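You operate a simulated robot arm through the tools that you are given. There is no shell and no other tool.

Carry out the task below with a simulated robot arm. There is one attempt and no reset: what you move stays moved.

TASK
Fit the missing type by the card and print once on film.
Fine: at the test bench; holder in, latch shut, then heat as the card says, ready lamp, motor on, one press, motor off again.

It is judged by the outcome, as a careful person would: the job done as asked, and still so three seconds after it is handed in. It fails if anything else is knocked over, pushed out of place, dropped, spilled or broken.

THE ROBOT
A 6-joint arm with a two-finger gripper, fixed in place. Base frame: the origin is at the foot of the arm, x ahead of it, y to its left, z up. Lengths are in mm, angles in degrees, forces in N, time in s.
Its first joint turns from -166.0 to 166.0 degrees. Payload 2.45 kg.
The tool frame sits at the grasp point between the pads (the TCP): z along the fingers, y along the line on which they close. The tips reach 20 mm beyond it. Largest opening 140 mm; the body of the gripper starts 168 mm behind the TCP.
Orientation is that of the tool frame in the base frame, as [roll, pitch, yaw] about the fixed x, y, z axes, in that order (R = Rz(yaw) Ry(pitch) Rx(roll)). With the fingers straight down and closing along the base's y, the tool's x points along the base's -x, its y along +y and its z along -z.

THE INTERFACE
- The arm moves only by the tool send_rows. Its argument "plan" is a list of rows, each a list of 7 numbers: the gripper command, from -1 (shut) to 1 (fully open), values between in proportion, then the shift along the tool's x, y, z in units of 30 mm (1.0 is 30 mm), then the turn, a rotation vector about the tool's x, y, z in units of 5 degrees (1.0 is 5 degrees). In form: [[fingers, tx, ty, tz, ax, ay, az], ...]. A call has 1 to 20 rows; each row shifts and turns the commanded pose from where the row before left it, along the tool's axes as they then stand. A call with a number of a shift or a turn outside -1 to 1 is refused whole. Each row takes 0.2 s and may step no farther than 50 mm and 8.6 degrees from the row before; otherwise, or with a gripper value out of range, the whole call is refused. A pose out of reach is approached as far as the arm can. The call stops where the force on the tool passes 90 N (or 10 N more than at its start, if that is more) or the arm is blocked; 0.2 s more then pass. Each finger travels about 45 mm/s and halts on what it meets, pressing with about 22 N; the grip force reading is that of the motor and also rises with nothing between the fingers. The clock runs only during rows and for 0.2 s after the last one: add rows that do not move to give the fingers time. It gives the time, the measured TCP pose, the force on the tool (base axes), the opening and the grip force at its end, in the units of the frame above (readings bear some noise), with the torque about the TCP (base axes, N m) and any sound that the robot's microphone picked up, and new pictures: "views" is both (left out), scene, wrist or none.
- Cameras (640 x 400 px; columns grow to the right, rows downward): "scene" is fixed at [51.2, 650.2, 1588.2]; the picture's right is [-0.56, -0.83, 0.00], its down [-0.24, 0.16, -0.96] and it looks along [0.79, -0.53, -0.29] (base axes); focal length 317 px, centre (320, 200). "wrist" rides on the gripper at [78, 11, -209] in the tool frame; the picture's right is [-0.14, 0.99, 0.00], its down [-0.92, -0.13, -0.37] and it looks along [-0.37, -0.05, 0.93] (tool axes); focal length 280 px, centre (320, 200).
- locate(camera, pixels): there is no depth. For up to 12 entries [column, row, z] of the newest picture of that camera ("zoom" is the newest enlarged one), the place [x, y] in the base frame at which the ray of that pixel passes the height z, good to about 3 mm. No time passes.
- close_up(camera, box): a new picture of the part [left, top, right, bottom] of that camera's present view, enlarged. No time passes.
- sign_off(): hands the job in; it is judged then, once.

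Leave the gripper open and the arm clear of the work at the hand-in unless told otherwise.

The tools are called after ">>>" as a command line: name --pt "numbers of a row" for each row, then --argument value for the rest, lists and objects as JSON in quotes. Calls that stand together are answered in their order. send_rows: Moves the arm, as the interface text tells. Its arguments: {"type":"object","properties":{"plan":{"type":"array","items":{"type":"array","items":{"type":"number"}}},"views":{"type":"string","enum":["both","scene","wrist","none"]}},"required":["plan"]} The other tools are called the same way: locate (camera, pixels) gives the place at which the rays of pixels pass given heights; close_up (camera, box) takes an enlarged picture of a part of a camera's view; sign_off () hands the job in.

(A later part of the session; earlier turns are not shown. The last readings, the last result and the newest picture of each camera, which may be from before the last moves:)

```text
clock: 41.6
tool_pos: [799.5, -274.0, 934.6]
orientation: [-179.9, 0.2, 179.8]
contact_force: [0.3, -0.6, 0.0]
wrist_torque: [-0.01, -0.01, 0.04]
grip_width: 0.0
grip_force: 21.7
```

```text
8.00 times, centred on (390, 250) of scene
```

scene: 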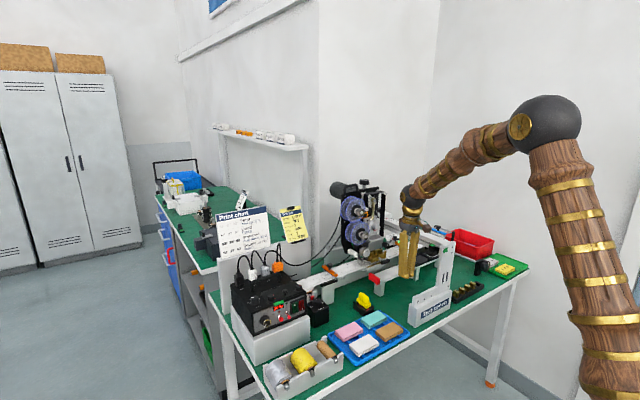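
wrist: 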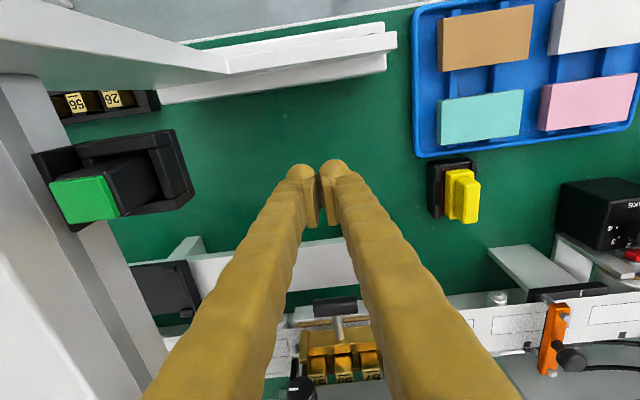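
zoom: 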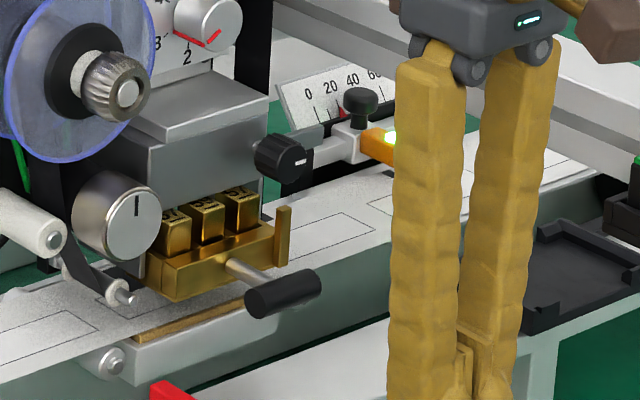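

Now push +x again: 82 mm to re-contact, then slowly.

>>> send_rows --pt "-1 -0.9 0 0 0 0 0" --pt "-1 -0.9 0 0 0 0 0" --pt "-1 -0.7 0 0 0 0 0" --pt "-1 -0.25 0 0 0 0 0" --pt "-1 -0.25 0 0 0 0 0" --pt "-1 -0.25 0 0 0 0 0" --views "wrist"

>>> close_up --camera "scene" --box '[365, 225, 415, 275]'

```text
clock: 43.0
tool_pos: [897.1, -273.0, 933.4]
orientation: [-180.0, 0.1, -180.0]
contact_force: [-1.0, 0.1, -1.0]
wrist_torque: [0.01, 0.04, 0.0]
grip_width: 5.9
grip_force: 29.4
```

wrist: 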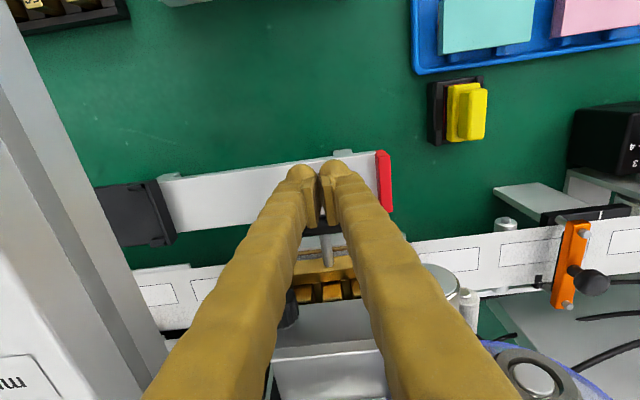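

```text
8.00 times, centred on (390, 250) of scene
```

zoom: 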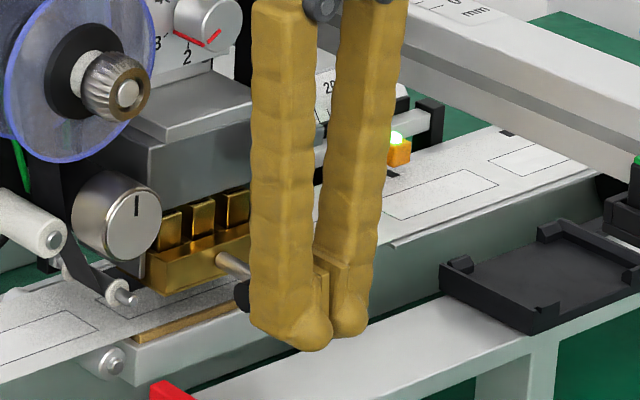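

The grip width reads 5.9 mm; something may be prying the fingers. I check closely.

>>> close_up --camera "wrist" --box '[260, 150, 390, 250]'

>>> close_up --camera "scene" --box '[375, 250, 405, 275]'

>>> send_rows --pt "-1 0 0 0 0 0 0" --views "none"

```text
4.00 times, centred on (325, 200) of wrist
```

zoom: 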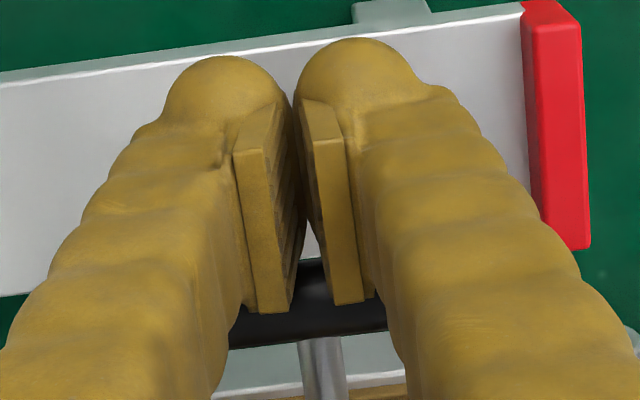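

```text
16.00 times, centred on (390, 262) of scene
```

zoom: 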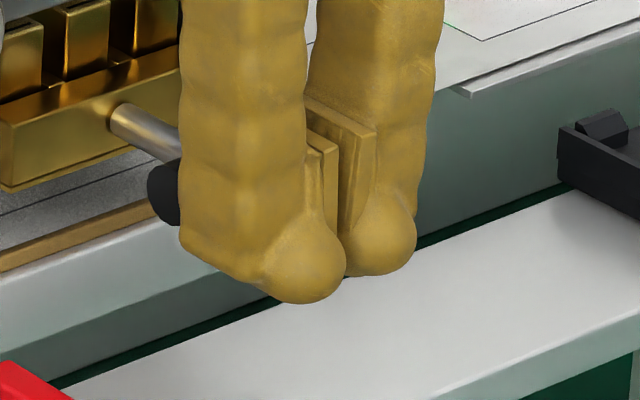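

```text
clock: 43.4
tool_pos: [897.7, -274.3, 934.1]
orientation: [-180.0, 0.1, -180.0]
contact_force: [-0.1, -0.5, -0.3]
wrist_torque: [0.02, -0.01, -0.01]
grip_width: 0.0
grip_force: 29.5
```

It was a transient; width is 0 again and forces are nil. Continue pushing in small steps.

>>> send_rows --pt "-1 -0.2 0 0 0 0 0" --pt "-1 -0.15 0 0 0 0 0" --views "none"

>>> close_up --camera "scene" --box '[365, 225, 415, 275]'

```text
clock: 44.0
tool_pos: [908.2, -274.3, 934.5]
orientation: [-180.0, 0.1, -180.0]
contact_force: [-0.2, -0.3, -1.1]
wrist_torque: [0.0, 0.04, -0.02]
grip_width: 0.1
grip_force: 29.4
```

```text
8.00 times, centred on (390, 250) of scene
```

zoom: 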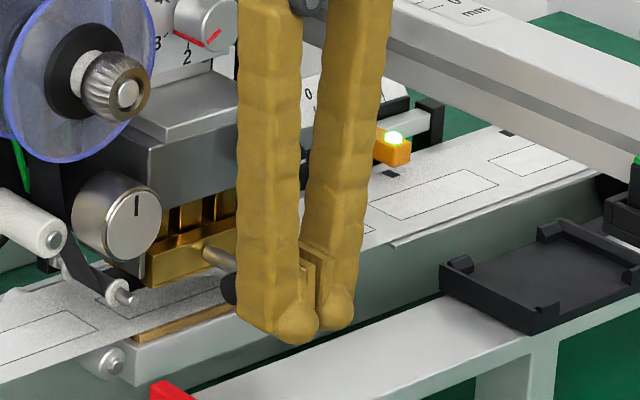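

>>> send_rows --pt "-1 -0.15 0 0 0 0 0" --pt "-1 -0.15 0 0 0 0 0" --views "none"

>>> close_up --camera "scene" --box '[365, 225, 415, 275]'

>>> close_up --camera "wrist" --box '[240, 140, 400, 320]'

```text
clock: 44.6
tool_pos: [914.4, -274.1, 934.2]
orientation: [180.0, -0.1, 180.0]
contact_force: [-39.3, 0.3, 1.6]
wrist_torque: [0.1, 0.29, 0.06]
grip_width: 6.0
grip_force: 28.9
```

```text
8.00 times, centred on (390, 250) of scene
```

zoom: 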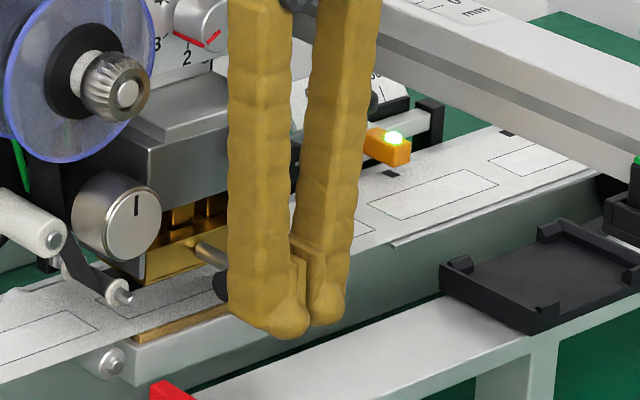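

```text
2.22 times, centred on (320, 230) of wrist
```

zoom: 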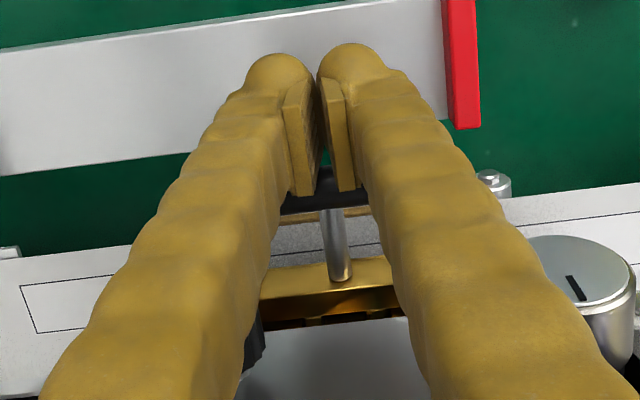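

A 39 N reaction: the holder has reached its stop. I back off and look at the tab and the latch.

>>> send_rows --pt "-1 0.5 0 0 0 0 0" --pt "-1 1 0 0 0 0 0" --pt "-1 1 0 0 0 0 0" --pt "-1 1 0 0 0 0 0" --pt "-1 1 0 -1 0 0 0" --pt "-1 1 0 -1 0 0 0" --pt "-1 1 0 -1 0 0 0"

>>> close_up --camera "scene" --box '[365, 225, 415, 275]'

>>> close_up --camera "wrist" --box '[240, 240, 400, 380]'

```text
clock: 46.2
tool_pos: [723.5, -272.1, 1024.4]
orientation: [-180.0, 0.0, 180.0]
contact_force: [-0.1, 0.7, 0.3]
wrist_torque: [0.02, 0.01, 0.02]
grip_width: 0.0
grip_force: 29.1
```

scene: 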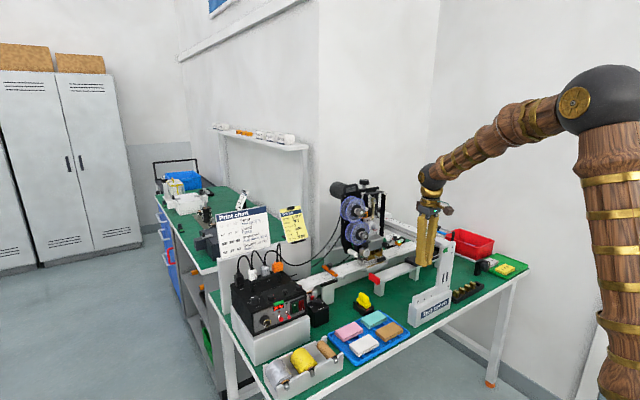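
wrist: 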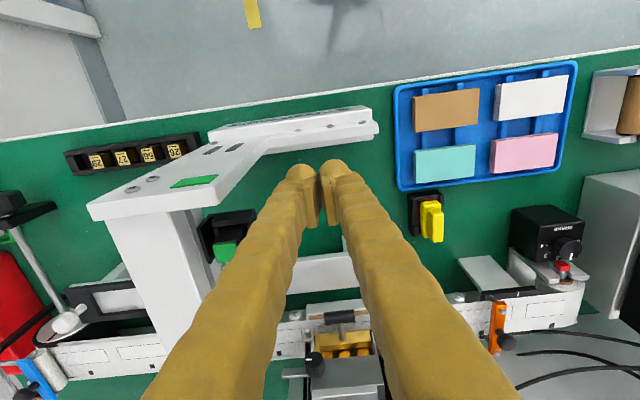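

```text
8.00 times, centred on (390, 250) of scene
```

zoom: 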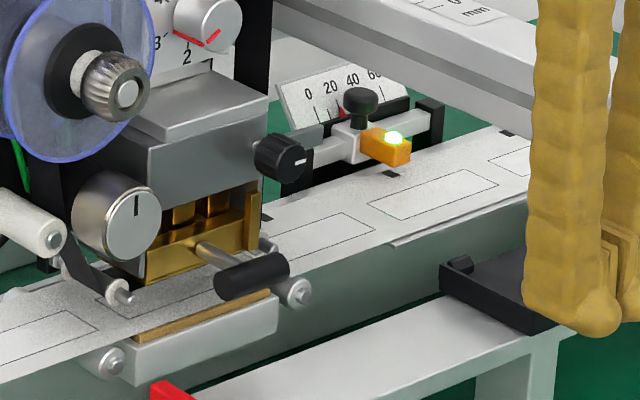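

```text
2.86 times, centred on (320, 310) of wrist
```

zoom: 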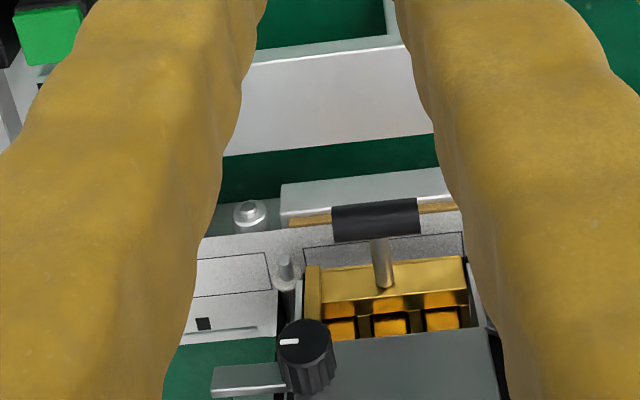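

The holder is fully in and its tab sits just under the latch knob. The latch bar points -y (open) and must turn down in front of the tab. I plan to grip the knob with a forward-tilted tool; first I rise, move nearer and tilt 35° for a good look.

>>> send_rows --pt "-0.29 0 0 -1 0 0 0" --pt "-0.29 0 0 -1 0 0 0" --pt "-0.29 0 0 -1 0 0 0" --pt "-0.29 0 0 -1 0 0 0" --pt "-0.29 -1 -0.26 0 0 0 0" --pt "-0.29 -1 -0.26 0 0 0 0" --pt "-0.29 -1 -0.26 0 0 0 0" --pt "-0.29 0 -0.26 0 0 -1 0" --pt "-0.29 0 -0.26 0 0 -1 0" --pt "-0.29 0 0 0 0 -1 0" --pt "-0.29 0 0 0 0 -1 0" --pt "-0.29 0 0 0 0 -1 0" --pt "-0.29 0 0 0 0 -1 0" --pt "-0.29 0 0 0 0 -1 0"

>>> close_up --camera "wrist" --box '[240, 100, 400, 220]'

```text
clock: 49.2
tool_pos: [811.1, -314.1, 1144.7]
orientation: [180.0, 35.2, 180.0]
contact_force: [-0.5, 0.1, 0.5]
wrist_torque: [0.01, -0.02, -0.03]
grip_width: 49.7
grip_force: 0.2
```

scene: 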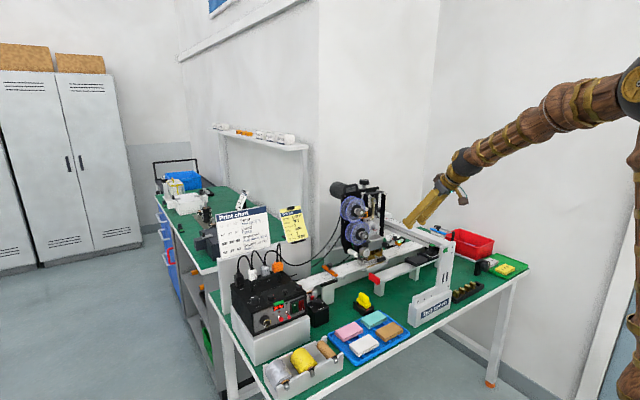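
wrist: 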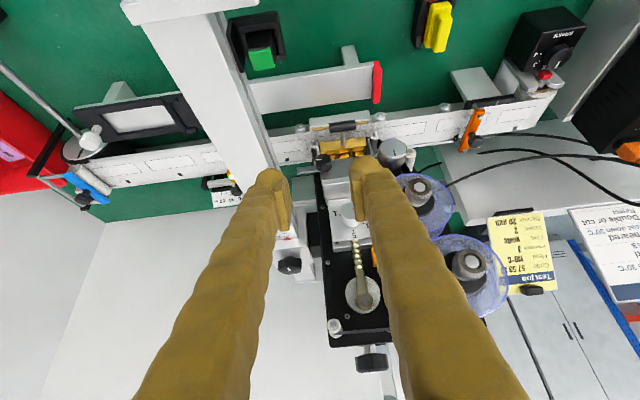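

```text
3.33 times, centred on (320, 160) of wrist
```

zoom: 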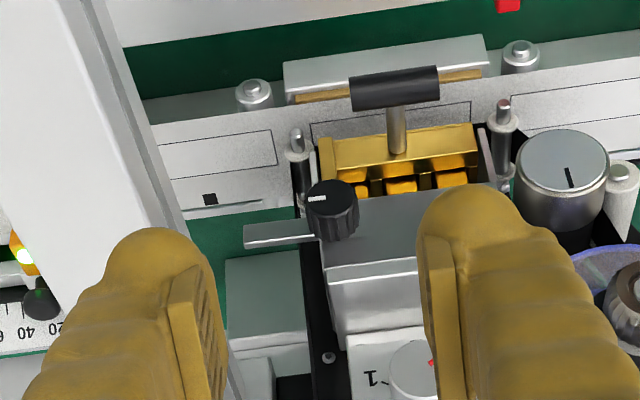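

>>> close_up --camera "scene" --box '[375, 235, 400, 257]'

>>> close_up --camera "wrist" --box '[290, 140, 350, 190]'

```text
16.00 times, centred on (388, 246) of scene
```

zoom: 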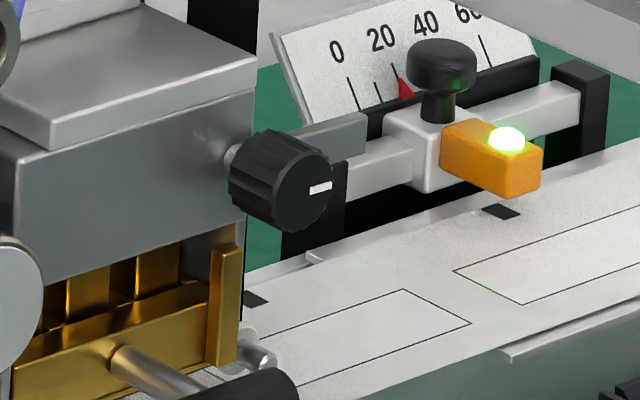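

```text
8.00 times, centred on (320, 165) of wrist
```

zoom: 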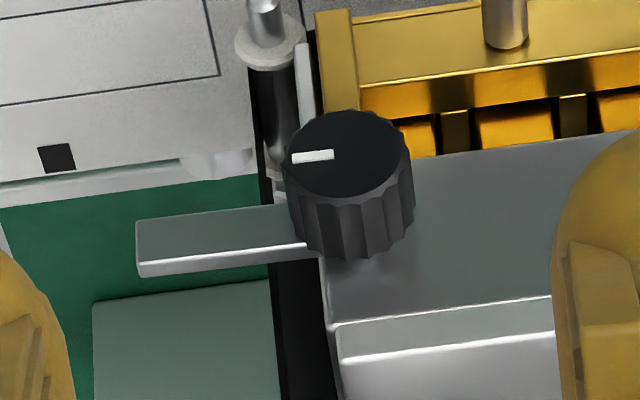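

>>> locate --camera "wrist" --pixels '[[323.1, 159, 970], [323.1, 159, 990], [297.3, 170.6, 970], [297.3, 170.6, 990], [313, 172, 980], [330, 176, 980], [327, 147.5, 955], [322, 147.5, 955], [268, 170, 1060], [250, 120, 1060], [260, 60, 1050]]'

>>> locate --camera "scene" --pixels '[[386.9, 245.3, 970], [386.9, 245.3, 990], [390.8, 241.6, 970], [390.8, 241.6, 990]]'

```text
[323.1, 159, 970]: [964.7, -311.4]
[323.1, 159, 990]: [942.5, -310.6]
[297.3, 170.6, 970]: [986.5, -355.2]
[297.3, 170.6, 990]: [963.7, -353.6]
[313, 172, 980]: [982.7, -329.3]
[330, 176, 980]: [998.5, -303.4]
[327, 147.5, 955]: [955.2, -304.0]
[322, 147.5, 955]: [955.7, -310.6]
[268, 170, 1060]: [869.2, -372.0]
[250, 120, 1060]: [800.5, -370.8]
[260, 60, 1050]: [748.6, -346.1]
```

```text
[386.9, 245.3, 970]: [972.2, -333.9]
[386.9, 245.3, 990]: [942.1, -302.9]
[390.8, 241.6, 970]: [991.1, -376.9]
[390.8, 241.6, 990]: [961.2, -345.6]
```

Knob face centre ≈ (948.5,-311,985), bar end ≈ (970,-354,985), beam edge at y≈-371. I lean the tool 45° sideways about the knob axis direction (body toward +y), then move to a pre-grasp 70 mm short of the knob.

>>> send_rows --pt "-0.4 0 0 0 0.819 0 -0.574" --pt "-0.4 0 0 0 0.819 0 -0.574" --pt "-0.4 0 0 0 0.819 0 -0.574" --pt "-0.4 0 0 0 0.819 0 -0.574" --pt "-0.4 0 0 0 0.819 0 -0.574" --pt "-0.4 0 0 0 0.819 0 -0.574" --pt "-0.4 0 0 0 0.819 0 -0.574" --pt "-0.4 0 0 0 0.819 0 -0.574" --pt "-0.4 0 0 0 0.819 0 -0.574" --pt "-0.4 0 0 0 0 0 0" --views "none"

>>> send_rows --pt "-0.4 -0.285 0.763 0.646 0 0 0" --pt "-0.4 -0.285 0.763 0.646 0 0 0" --pt "-0.4 -0.285 0.763 0.646 0 0 0" --pt "-0.4 -0.285 0.763 0.646 0 0 0" --pt "-0.4 -0.285 0.763 0.646 0 0 0" --pt "-0.4 0 0 0 0 0 0"

>>> close_up --camera "wrist" --box '[240, 130, 400, 250]'

>>> close_up --camera "scene" --box '[340, 190, 440, 280]'

```text
clock: 51.4
tool_pos: [810.5, -312.1, 1144.1]
orientation: [-129.3, 24.0, -153.6]
contact_force: [-0.2, -0.3, -0.3]
wrist_torque: [0.0, 0.0, -0.04]
grip_width: 42.1
grip_force: 0.0
```

```text
clock: 52.8
tool_pos: [901.9, -270.3, 1023.8]
orientation: [-129.3, 24.1, -153.7]
contact_force: [0.3, 0.3, -0.5]
wrist_torque: [0.0, 0.01, -0.02]
grip_width: 41.9
grip_force: 0.0
```

scene: 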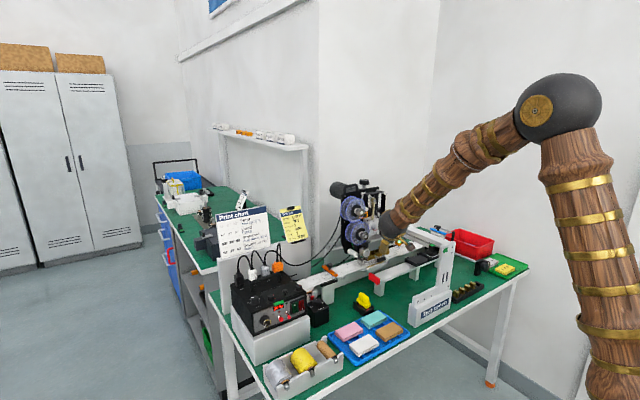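
wrist: 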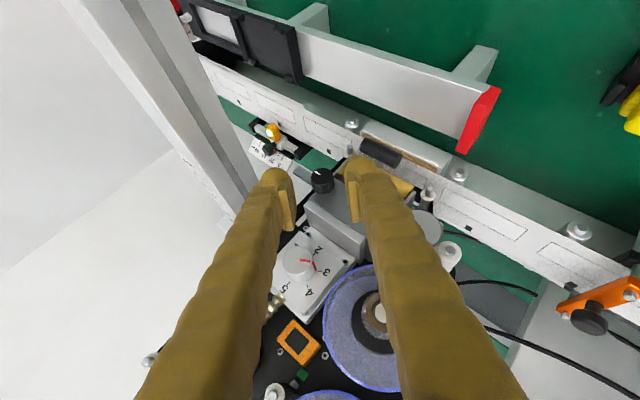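

```text
3.33 times, centred on (320, 190) of wrist
```

zoom: 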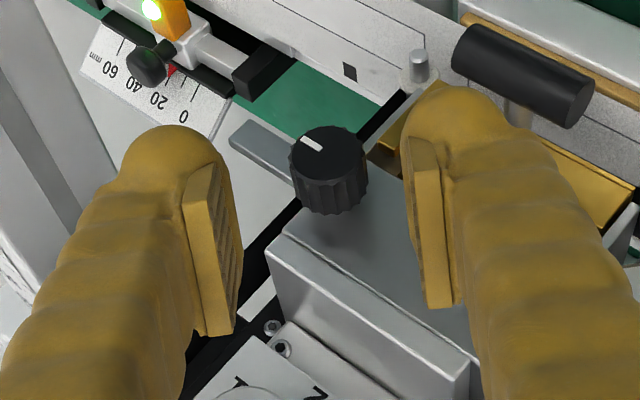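

```text
4.44 times, centred on (390, 235) of scene
```

zoom: 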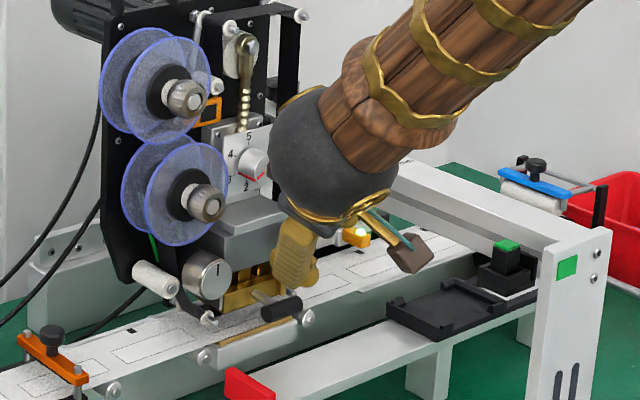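

The knob is centred between the fingers. I narrow to ~34 mm and advance along the tool axis, first 48 mm.

>>> send_rows --pt "-0.51 0.11 0 0.4 0 0 0" --pt "-0.51 0 0 0.4 0 0 0" --pt "-0.51 0 0 0.4 0 0 0" --pt "-0.51 0 0 0.4 0 0 0" --pt "-0.51 0 0 0 0 0 0" --views "wrist"

>>> close_up --camera "wrist" --box '[270, 140, 370, 220]'

```text
clock: 54.0
tool_pos: [928.3, -300.9, 994.5]
orientation: [-129.2, 24.0, -153.6]
contact_force: [-0.1, 0.5, 0.0]
wrist_torque: [-0.01, 0.0, 0.02]
grip_width: 34.5
grip_force: 0.0
```

wrist: 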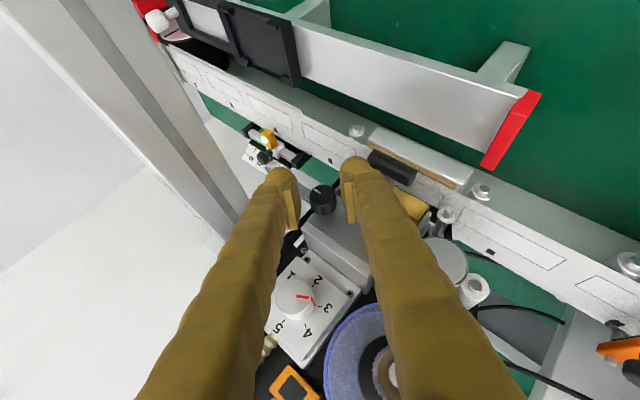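

```text
5.00 times, centred on (320, 180) of wrist
```

zoom: 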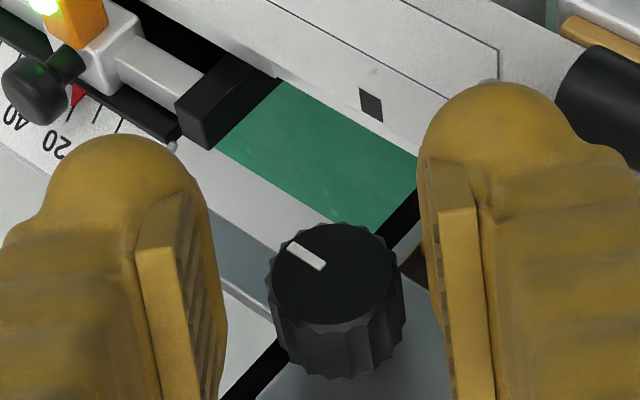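

Still centred. Advance the last ~19 mm slowly.

>>> send_rows --pt "-0.51 0 0 0.33 0 0 0" --pt "-0.51 0 0 0.3 0 0 0" --pt "-0.51 0 0 0 0 0 0" --views "wrist"

>>> close_up --camera "wrist" --box '[270, 140, 370, 220]'

```text
clock: 54.8
tool_pos: [938.2, -311.3, 985.5]
orientation: [-129.3, 24.0, -153.7]
contact_force: [-0.1, -0.5, 0.4]
wrist_torque: [-0.02, 0.0, -0.02]
grip_width: 34.2
grip_force: 0.0
```

wrist: 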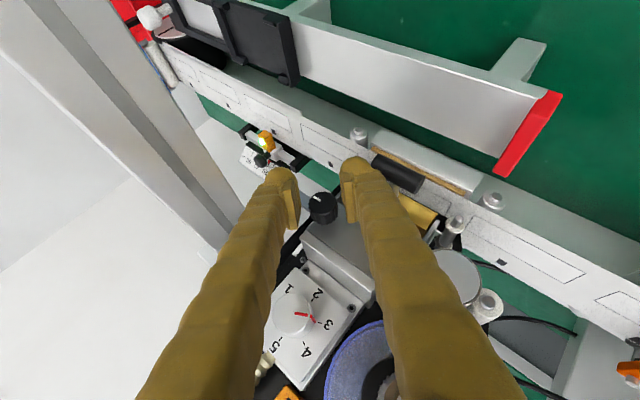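

```text
5.00 times, centred on (320, 180) of wrist
```

zoom: 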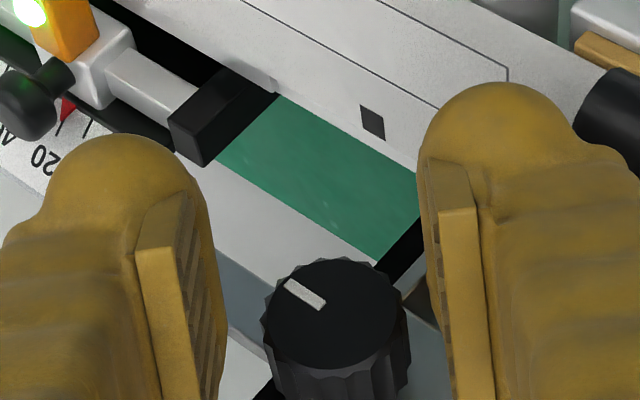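

Now I close on the knob.

>>> send_rows --pt "-0.7 0 0 0 0 0 0" --pt "-1 0 0 0 0 0 0" --pt "-1 0 0 0 0 0 0" --pt "-1 0 0 0 0 0 0" --views "wrist"

>>> close_up --camera "wrist" --box '[270, 140, 370, 220]'

```text
clock: 55.8
tool_pos: [939.3, -310.3, 984.1]
orientation: [-129.3, 24.0, -153.6]
contact_force: [0.8, 7.0, -7.4]
wrist_torque: [0.04, 0.13, 0.15]
grip_width: 22.7
grip_force: 45.1
```

wrist: 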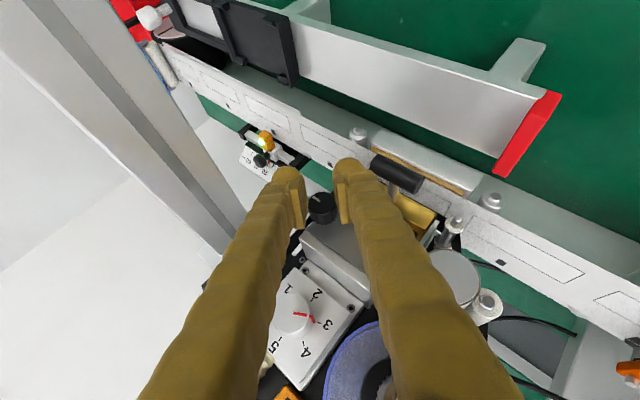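

```text
5.00 times, centred on (320, 180) of wrist
```

zoom: 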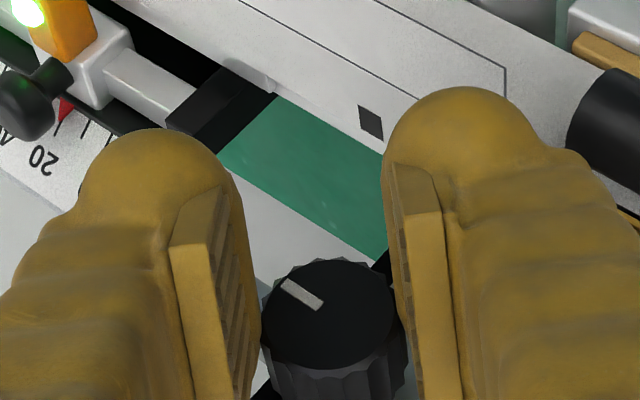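

Knob gripped (22.7 mm). I rotate about the knob axis (turning the bar downward), first 15°.

>>> send_rows --pt "-1 0 0.04 0 0 0 0" --pt "-1 0 0 0 -0.819 0 0.574" --pt "-1 0 0 0 -0.819 0 0.574" --pt "-1 0 0 0 -0.819 0 0.574" --pt "-1 0 0 0 0 0 0" --views "wrist"

>>> close_up --camera "wrist" --box '[270, 140, 370, 220]'

>>> close_up --camera "scene" --box '[365, 215, 425, 270]'

```text
clock: 57.0
tool_pos: [939.3, -310.3, 983.9]
orientation: [-144.8, 29.9, -160.6]
contact_force: [6.9, -10.2, 2.3]
wrist_torque: [-0.02, -0.15, -0.05]
grip_width: 22.4
grip_force: 45.2
```

wrist: 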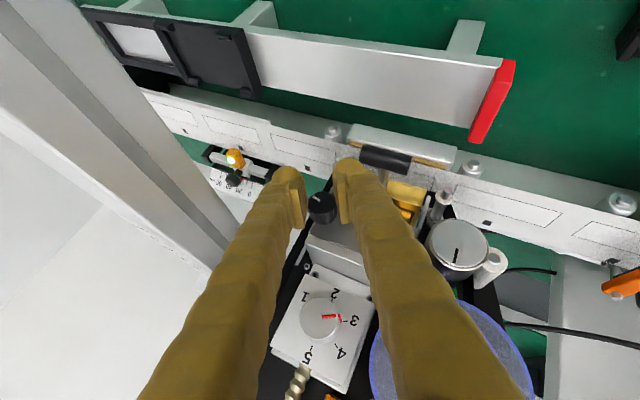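

```text
5.00 times, centred on (320, 180) of wrist
```

zoom: 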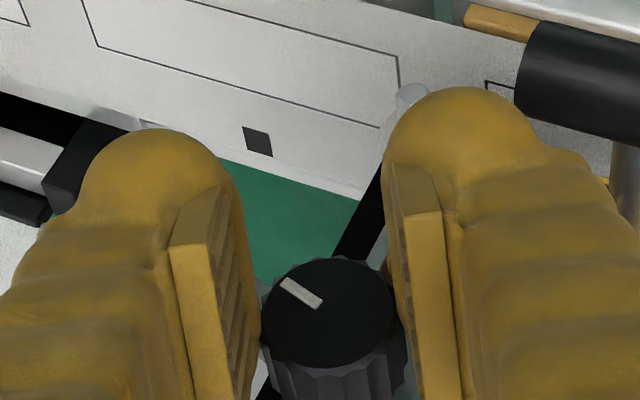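

```text
7.27 times, centred on (395, 242) of scene
```

zoom: 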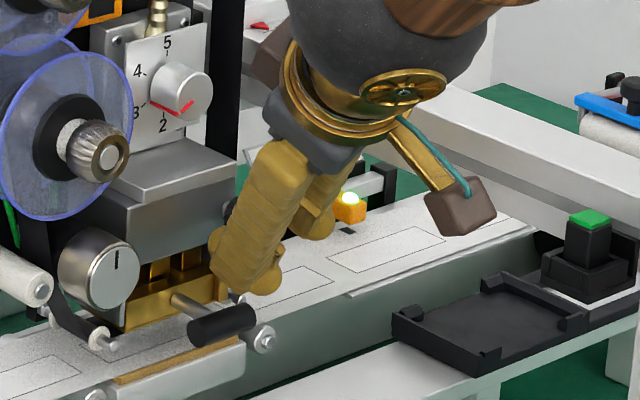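

The knob turns with the gripper. Continue 30° more.

>>> send_rows --pt "-1 0 0 0 -0.819 0 0.574" --pt "-1 0 0 0 -0.819 0 0.574" --pt "-1 0 0 0 -0.819 0 0.574" --pt "-1 0 0 0 -0.819 0 0.574" --pt "-1 0 0 0 -0.819 0 0.574" --pt "-1 0 0 0 -0.819 0 0.574" --pt "-1 0 0 0 0 0 0" --views "wrist"

>>> close_up --camera "wrist" --box '[260, 130, 380, 230]'

>>> close_up --camera "scene" --box '[365, 215, 425, 270]'

```text
clock: 58.3
tool_pos: [927.9, -319.0, 979.1]
orientation: [-172.1, 33.6, -174.2]
contact_force: [-13.2, -5.1, -0.4]
wrist_torque: [0.03, 0.05, -0.03]
grip_width: 0.2
grip_force: 29.1
stopped in row 6: the force on the tool passed its limit at 117 N (the readings are from after the stop); the commanded pose is now the measured one
```

wrist: 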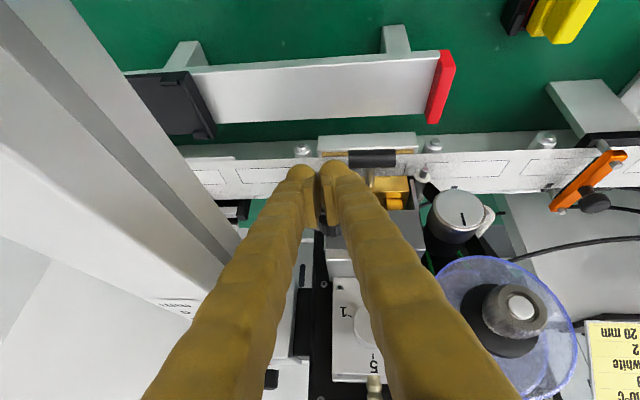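

```text
4.00 times, centred on (320, 180) of wrist
```

zoom: 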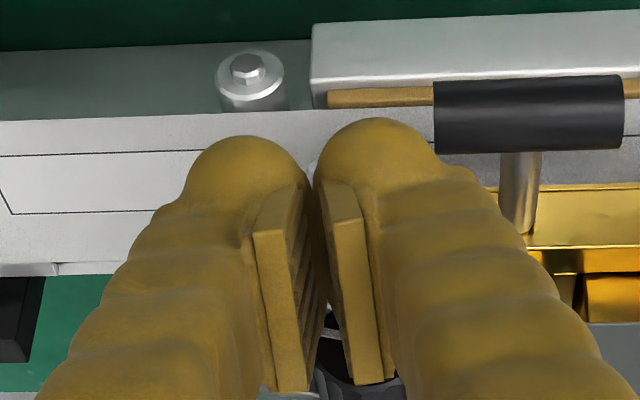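

```text
7.27 times, centred on (395, 242) of scene
```

zoom: 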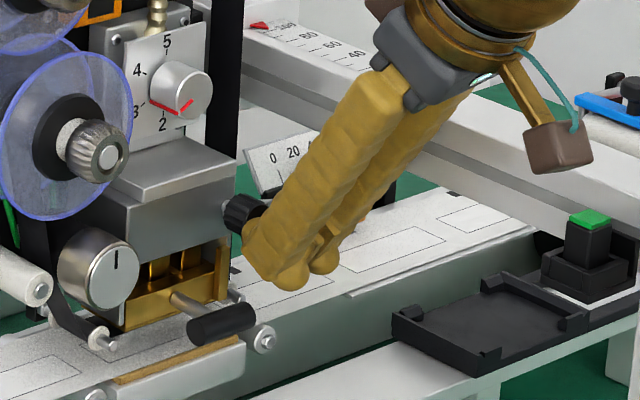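

The grip slipped off the knob near the end (force limit). I back straight off along the tool axis and inspect.

>>> send_rows --pt "-0.6 0 0 -0.5 0 0 0" --pt "-0.4 0 0 -1 0 0 0" --pt "-0.4 0 0 -1 0 0 0" --pt "-0.4 0 0 -0.5 0 0 0"

>>> close_up --camera "wrist" --box '[250, 130, 390, 240]'

>>> close_up --camera "scene" --box '[370, 230, 410, 270]'

```text
clock: 59.3
tool_pos: [879.0, -311.3, 1053.4]
orientation: [-172.2, 33.7, -174.3]
contact_force: [0.0, 0.5, -0.3]
wrist_torque: [-0.03, -0.02, -0.03]
grip_width: 42.1
grip_force: 0.1
```

scene: 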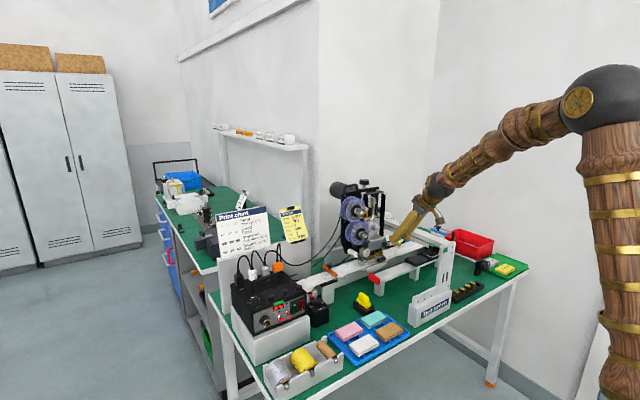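
wrist: 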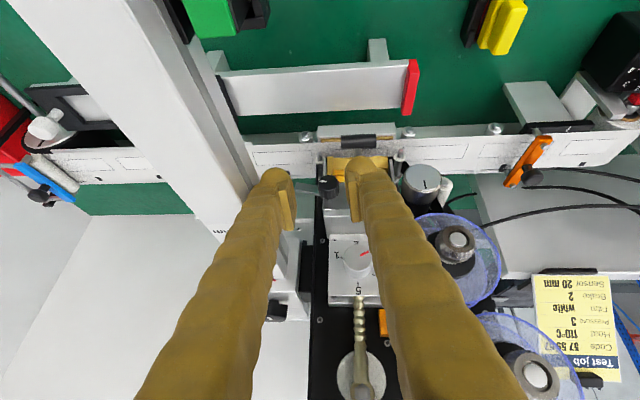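

```text
3.64 times, centred on (320, 185) of wrist
```

zoom: 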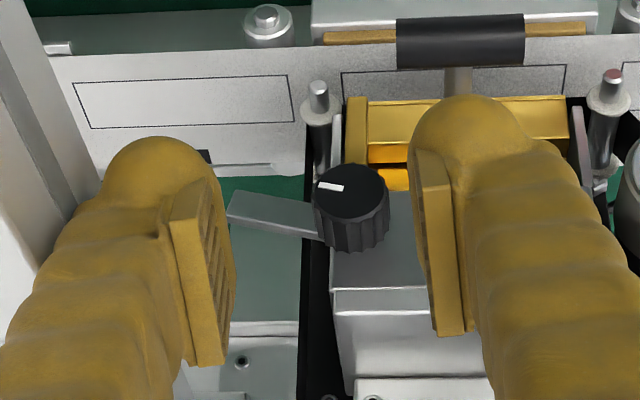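

```text
10.00 times, centred on (390, 250) of scene
```

zoom: 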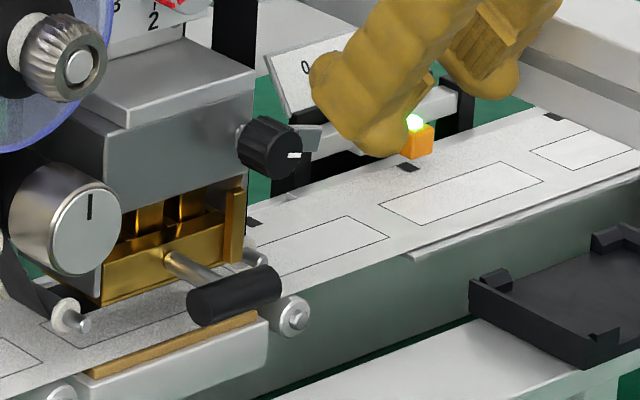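

The bar has only turned about 20° before slipping. I check what the finger may have hit: the roller axle near the tab and the tab top.

>>> locate --camera "wrist" --pixels '[[319.5, 155.3, 920], [319.5, 155.3, 960], [330, 157, 930], [330, 157, 960], [296, 187, 960], [296, 187, 980], [383.5, 153, 920], [383.5, 153, 960], [328.5, 182.5, 980], [328.5, 182.5, 990]]'

>>> locate --camera "scene" --pixels '[[384.4, 255.7, 920], [384.4, 255.7, 960], [381.5, 249.3, 930], [381.5, 249.3, 960], [390, 243, 960], [390, 243, 980]]'

>>> close_up --camera "scene" --box '[372, 236, 397, 260]'

>>> close_up --camera "wrist" --box '[290, 150, 350, 210]'

```text
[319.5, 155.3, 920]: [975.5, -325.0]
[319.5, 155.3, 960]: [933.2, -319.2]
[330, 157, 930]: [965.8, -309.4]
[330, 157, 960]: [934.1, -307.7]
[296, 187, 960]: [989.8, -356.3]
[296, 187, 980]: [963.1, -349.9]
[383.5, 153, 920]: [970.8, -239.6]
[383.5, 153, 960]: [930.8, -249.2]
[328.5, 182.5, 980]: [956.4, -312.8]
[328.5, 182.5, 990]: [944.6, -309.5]
```

```text
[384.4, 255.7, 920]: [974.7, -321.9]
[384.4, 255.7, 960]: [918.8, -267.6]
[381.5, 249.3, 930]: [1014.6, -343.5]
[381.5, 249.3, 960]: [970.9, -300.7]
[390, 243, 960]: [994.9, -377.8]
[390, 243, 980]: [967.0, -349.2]
```

```text
16.00 times, centred on (384, 248) of scene
```

zoom: 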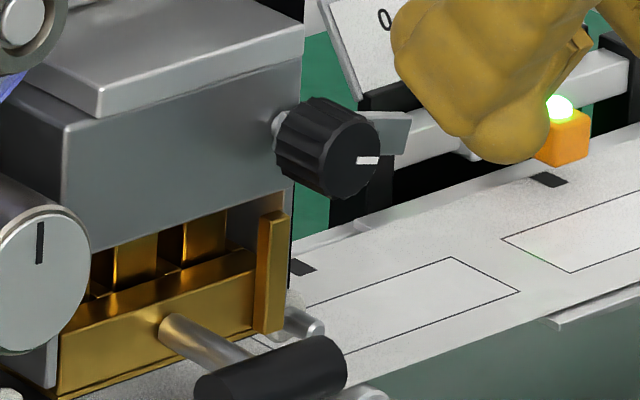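

```text
6.67 times, centred on (320, 180) of wrist
```

zoom: 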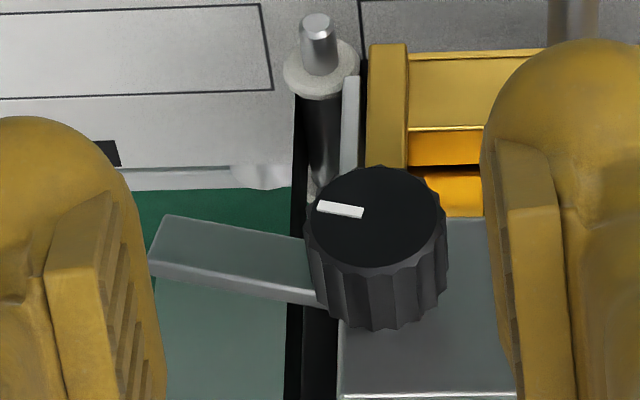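

Tab top is ~z 957, well clear; the grip simply had too little overlap with the knob. I re-orient to lean -50° and return to a pre-grasp with deeper overlap planned.

>>> send_rows --pt "-0.45 0 0 0 0.8125 -0.0077 -0.525" --pt "-0.45 0 0 0 0.8125 -0.0077 -0.525" --pt "-0.45 0 0 0 0.8125 -0.0077 -0.525" --pt "-0.45 0 0 0 0.8125 -0.0077 -0.525" --pt "-0.45 0 0 0 0.8125 -0.0077 -0.525" --pt "-0.45 0 0 0 0.8125 -0.0077 -0.525" --pt "-0.45 0 0 0 0.8125 -0.0077 -0.525" --pt "-0.45 0 0 0 0.8125 -0.0077 -0.525" --pt "-0.45 0 0 0 0.8125 -0.0077 -0.525" --pt "-0.45 -0.527 0.877 0.2 0 0 0" --pt "-0.45 -0.527 0.877 0.2 0 0 0" --pt "-0.45 0 0 0 0 0 0" --views "wrist"

>>> close_up --camera "wrist" --box '[260, 140, 380, 240]'

```text
clock: 61.9
tool_pos: [911.6, -272.0, 1018.4]
orientation: [-124.4, 21.7, -151.7]
contact_force: [0.1, -0.9, -0.4]
wrist_torque: [-0.03, -0.01, 0.01]
grip_width: 38.4
grip_force: 0.0
```

wrist: 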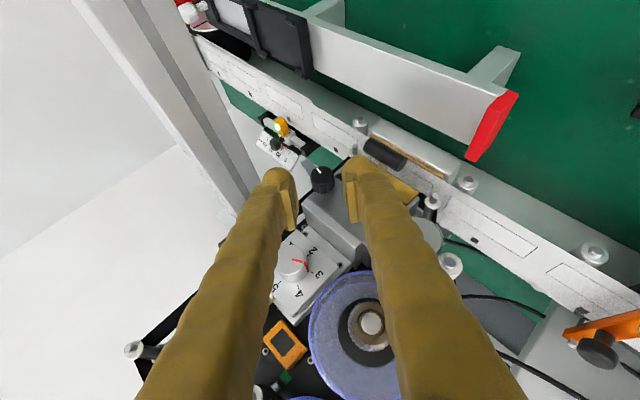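

```text
4.00 times, centred on (320, 190) of wrist
```

zoom: 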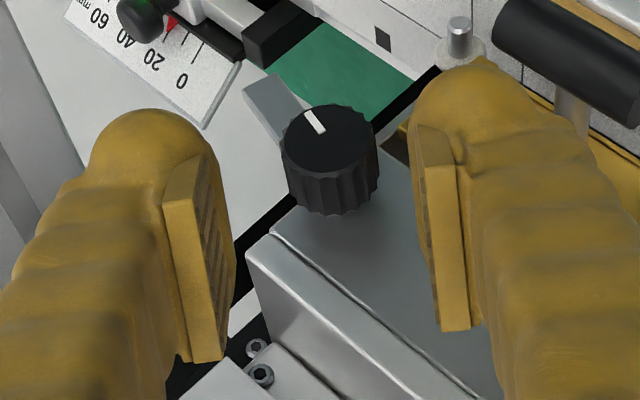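

Centred again. Advance 45 mm, then the rest gently.

>>> send_rows --pt "-0.51 0 0 0.5 0 0 0" --pt "-0.51 0 0 0.5 0 0 0" --pt "-0.51 0 0 0.5 0 0 0" --pt "-0.51 0 0 0.25 0 0 0" --pt "-0.51 0 0 0 0 0 0" --views "none"

>>> send_rows --pt "-0.51 0 0 0.13 0 0 0" --pt "-0.51 0 0 0.12 0 0 0" --pt "-0.51 0 0 0 0 0 0" --views "wrist"

>>> close_up --camera "wrist" --box '[270, 150, 370, 230]'

```text
clock: 63.1
tool_pos: [941.5, -305.6, 991.3]
orientation: [-124.6, 21.7, -151.7]
contact_force: [0.0, -0.6, -0.1]
wrist_torque: [0.0, -0.04, 0.0]
grip_width: 34.5
grip_force: 0.0
```

```text
clock: 63.9
tool_pos: [947.3, -309.1, 987.0]
orientation: [-124.6, 21.7, -151.7]
contact_force: [0.1, -0.1, 0.7]
wrist_torque: [0.02, 0.02, 0.0]
grip_width: 34.4
grip_force: 0.0
```

wrist: 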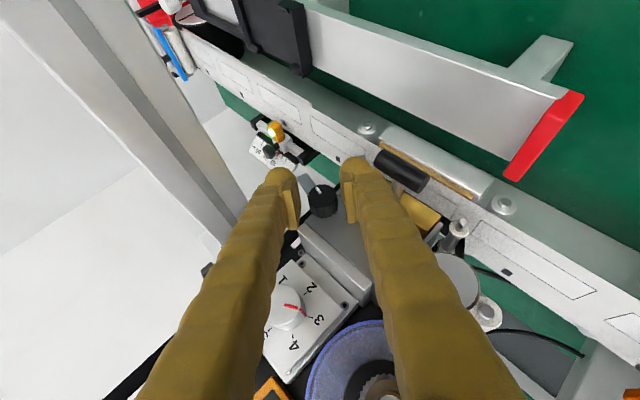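

```text
5.00 times, centred on (320, 190) of wrist
```

zoom: 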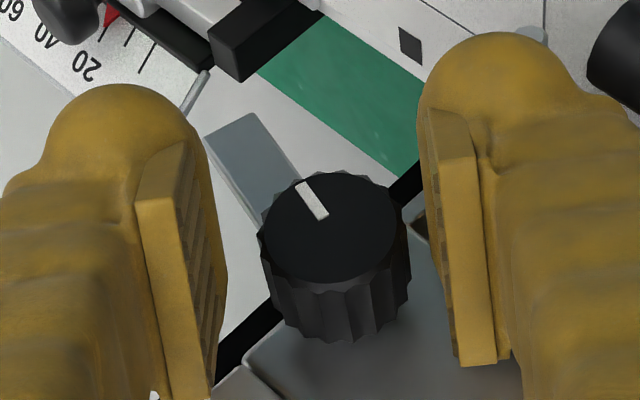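

Better overlap now, and no contact. Close and rotate in 10° portions, checking.

>>> send_rows --pt "-0.7 0 0 0 0 0 0" --pt "-1 0 0 0 0 0 0" --pt "-1 0 0 0 0 0 0" --pt "-1 0 0 0 0 0 0" --views "none"

>>> send_rows --pt "-1 0 -0.0084 0 -0.819 0 0.574" --pt "-1 0 -0.0084 0 -0.819 0 0.574" --pt "-1 0 -0.0084 0 -0.819 0 0.574" --pt "-1 0 0 0 0 0 0" --views "wrist"

>>> close_up --camera "wrist" --box '[270, 150, 370, 230]'

```text
clock: 64.9
tool_pos: [947.1, -308.3, 985.8]
orientation: [-124.7, 21.6, -151.8]
contact_force: [1.3, 13.3, -14.0]
wrist_torque: [0.07, 0.14, 0.17]
grip_width: 22.5
grip_force: 44.5
```

```text
clock: 65.9
tool_pos: [946.4, -309.9, 986.8]
orientation: [-139.6, 28.0, -158.2]
contact_force: [0.9, 24.6, -23.4]
wrist_torque: [0.17, 0.26, 0.36]
grip_width: 22.6
grip_force: 45.5
```

wrist: 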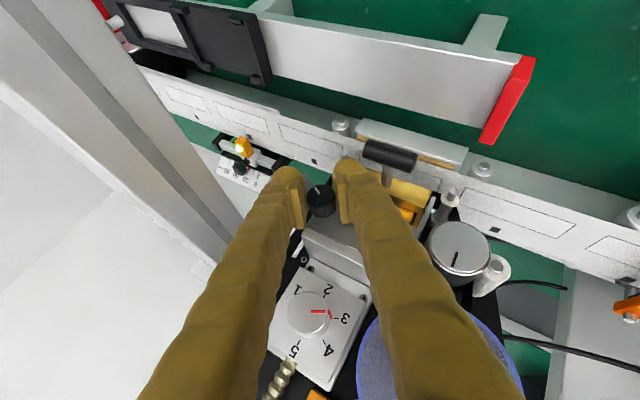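

```text
5.00 times, centred on (320, 190) of wrist
```

zoom: 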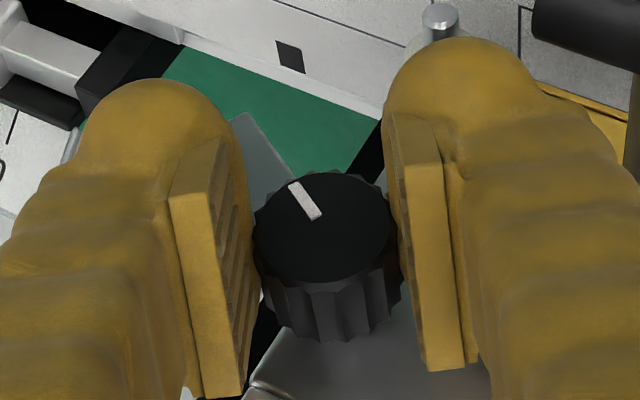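

The knob follows. There is a side force of ~34 N along the closing axis, so I re-centre by ~2 mm and continue turning.

>>> send_rows --pt "-1 0 0.07 0 0 0 0" --pt "-1 0 0 0 -0.819 0 0.574" --pt "-1 0 0 0 -0.819 0 0.574" --pt "-1 0 0 0 0 0 0" --views "wrist"

>>> close_up --camera "wrist" --box '[270, 150, 370, 230]'

```text
clock: 66.9
tool_pos: [947.1, -310.5, 987.1]
orientation: [-150.4, 31.4, -163.5]
contact_force: [9.0, -13.4, -1.8]
wrist_torque: [-0.05, 0.0, -0.14]
grip_width: 22.7
grip_force: 45.1
```

wrist: 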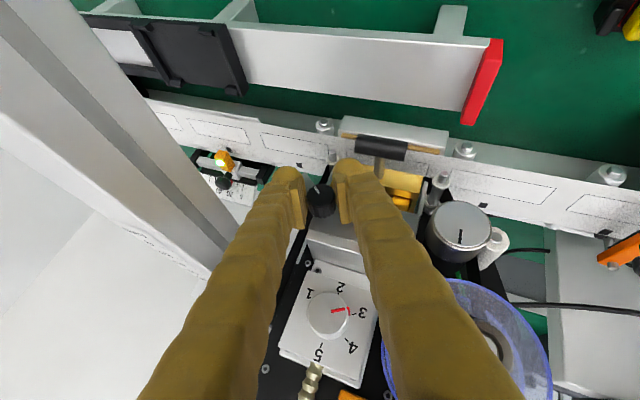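

```text
5.00 times, centred on (320, 190) of wrist
```

zoom: 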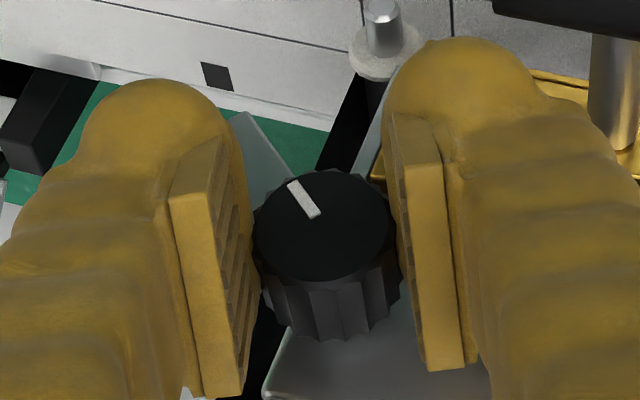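

>>> send_rows --pt "-1 0 -0.02 0 -0.819 0 0.574" --pt "-1 0 0 0 -0.819 0 0.574" --pt "-1 0 0 0 0 0 0" --views "none"

```text
clock: 67.7
tool_pos: [945.7, -311.3, 986.1]
orientation: [-162.0, 33.6, -169.9]
contact_force: [-0.9, -4.9, -2.1]
wrist_torque: [0.0, 0.14, -0.11]
grip_width: 22.8
grip_force: 45.3
```

Force is low; continue the remaining 15°.

>>> send_rows --pt "-1 0 -0.01 0 -0.819 0 0.574" --pt "-1 0 0 0 -0.819 0 0.574" --pt "-1 0 0 0 -0.819 0 0.574" --pt "-1 0 0 0 0 0 0" --views "wrist"

>>> close_up --camera "wrist" --box '[270, 150, 370, 230]'

>>> close_up --camera "scene" --box '[370, 230, 410, 270]'

```text
clock: 68.7
tool_pos: [946.4, -312.4, 987.1]
orientation: [-180.0, 35.1, 179.9]
contact_force: [-15.2, -48.1, -0.8]
wrist_torque: [-0.16, -0.02, -0.7]
grip_width: 22.6
grip_force: 45.2
```

wrist: 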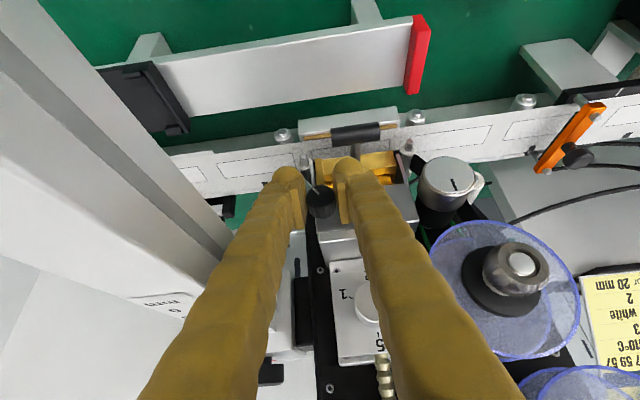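

```text
5.00 times, centred on (320, 190) of wrist
```

zoom: 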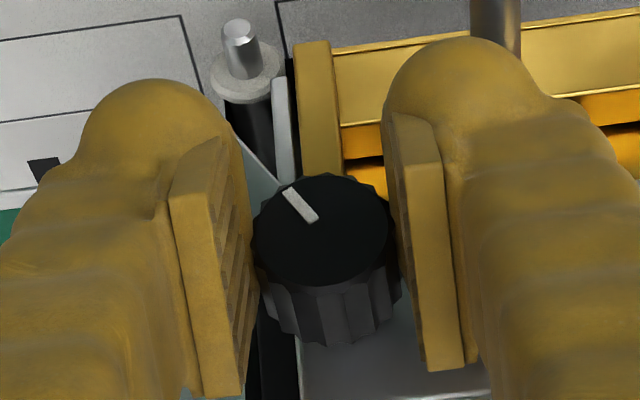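

```text
10.00 times, centred on (390, 250) of scene
```

zoom: 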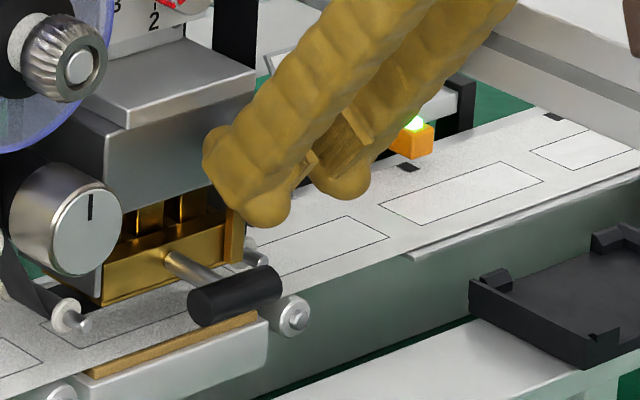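

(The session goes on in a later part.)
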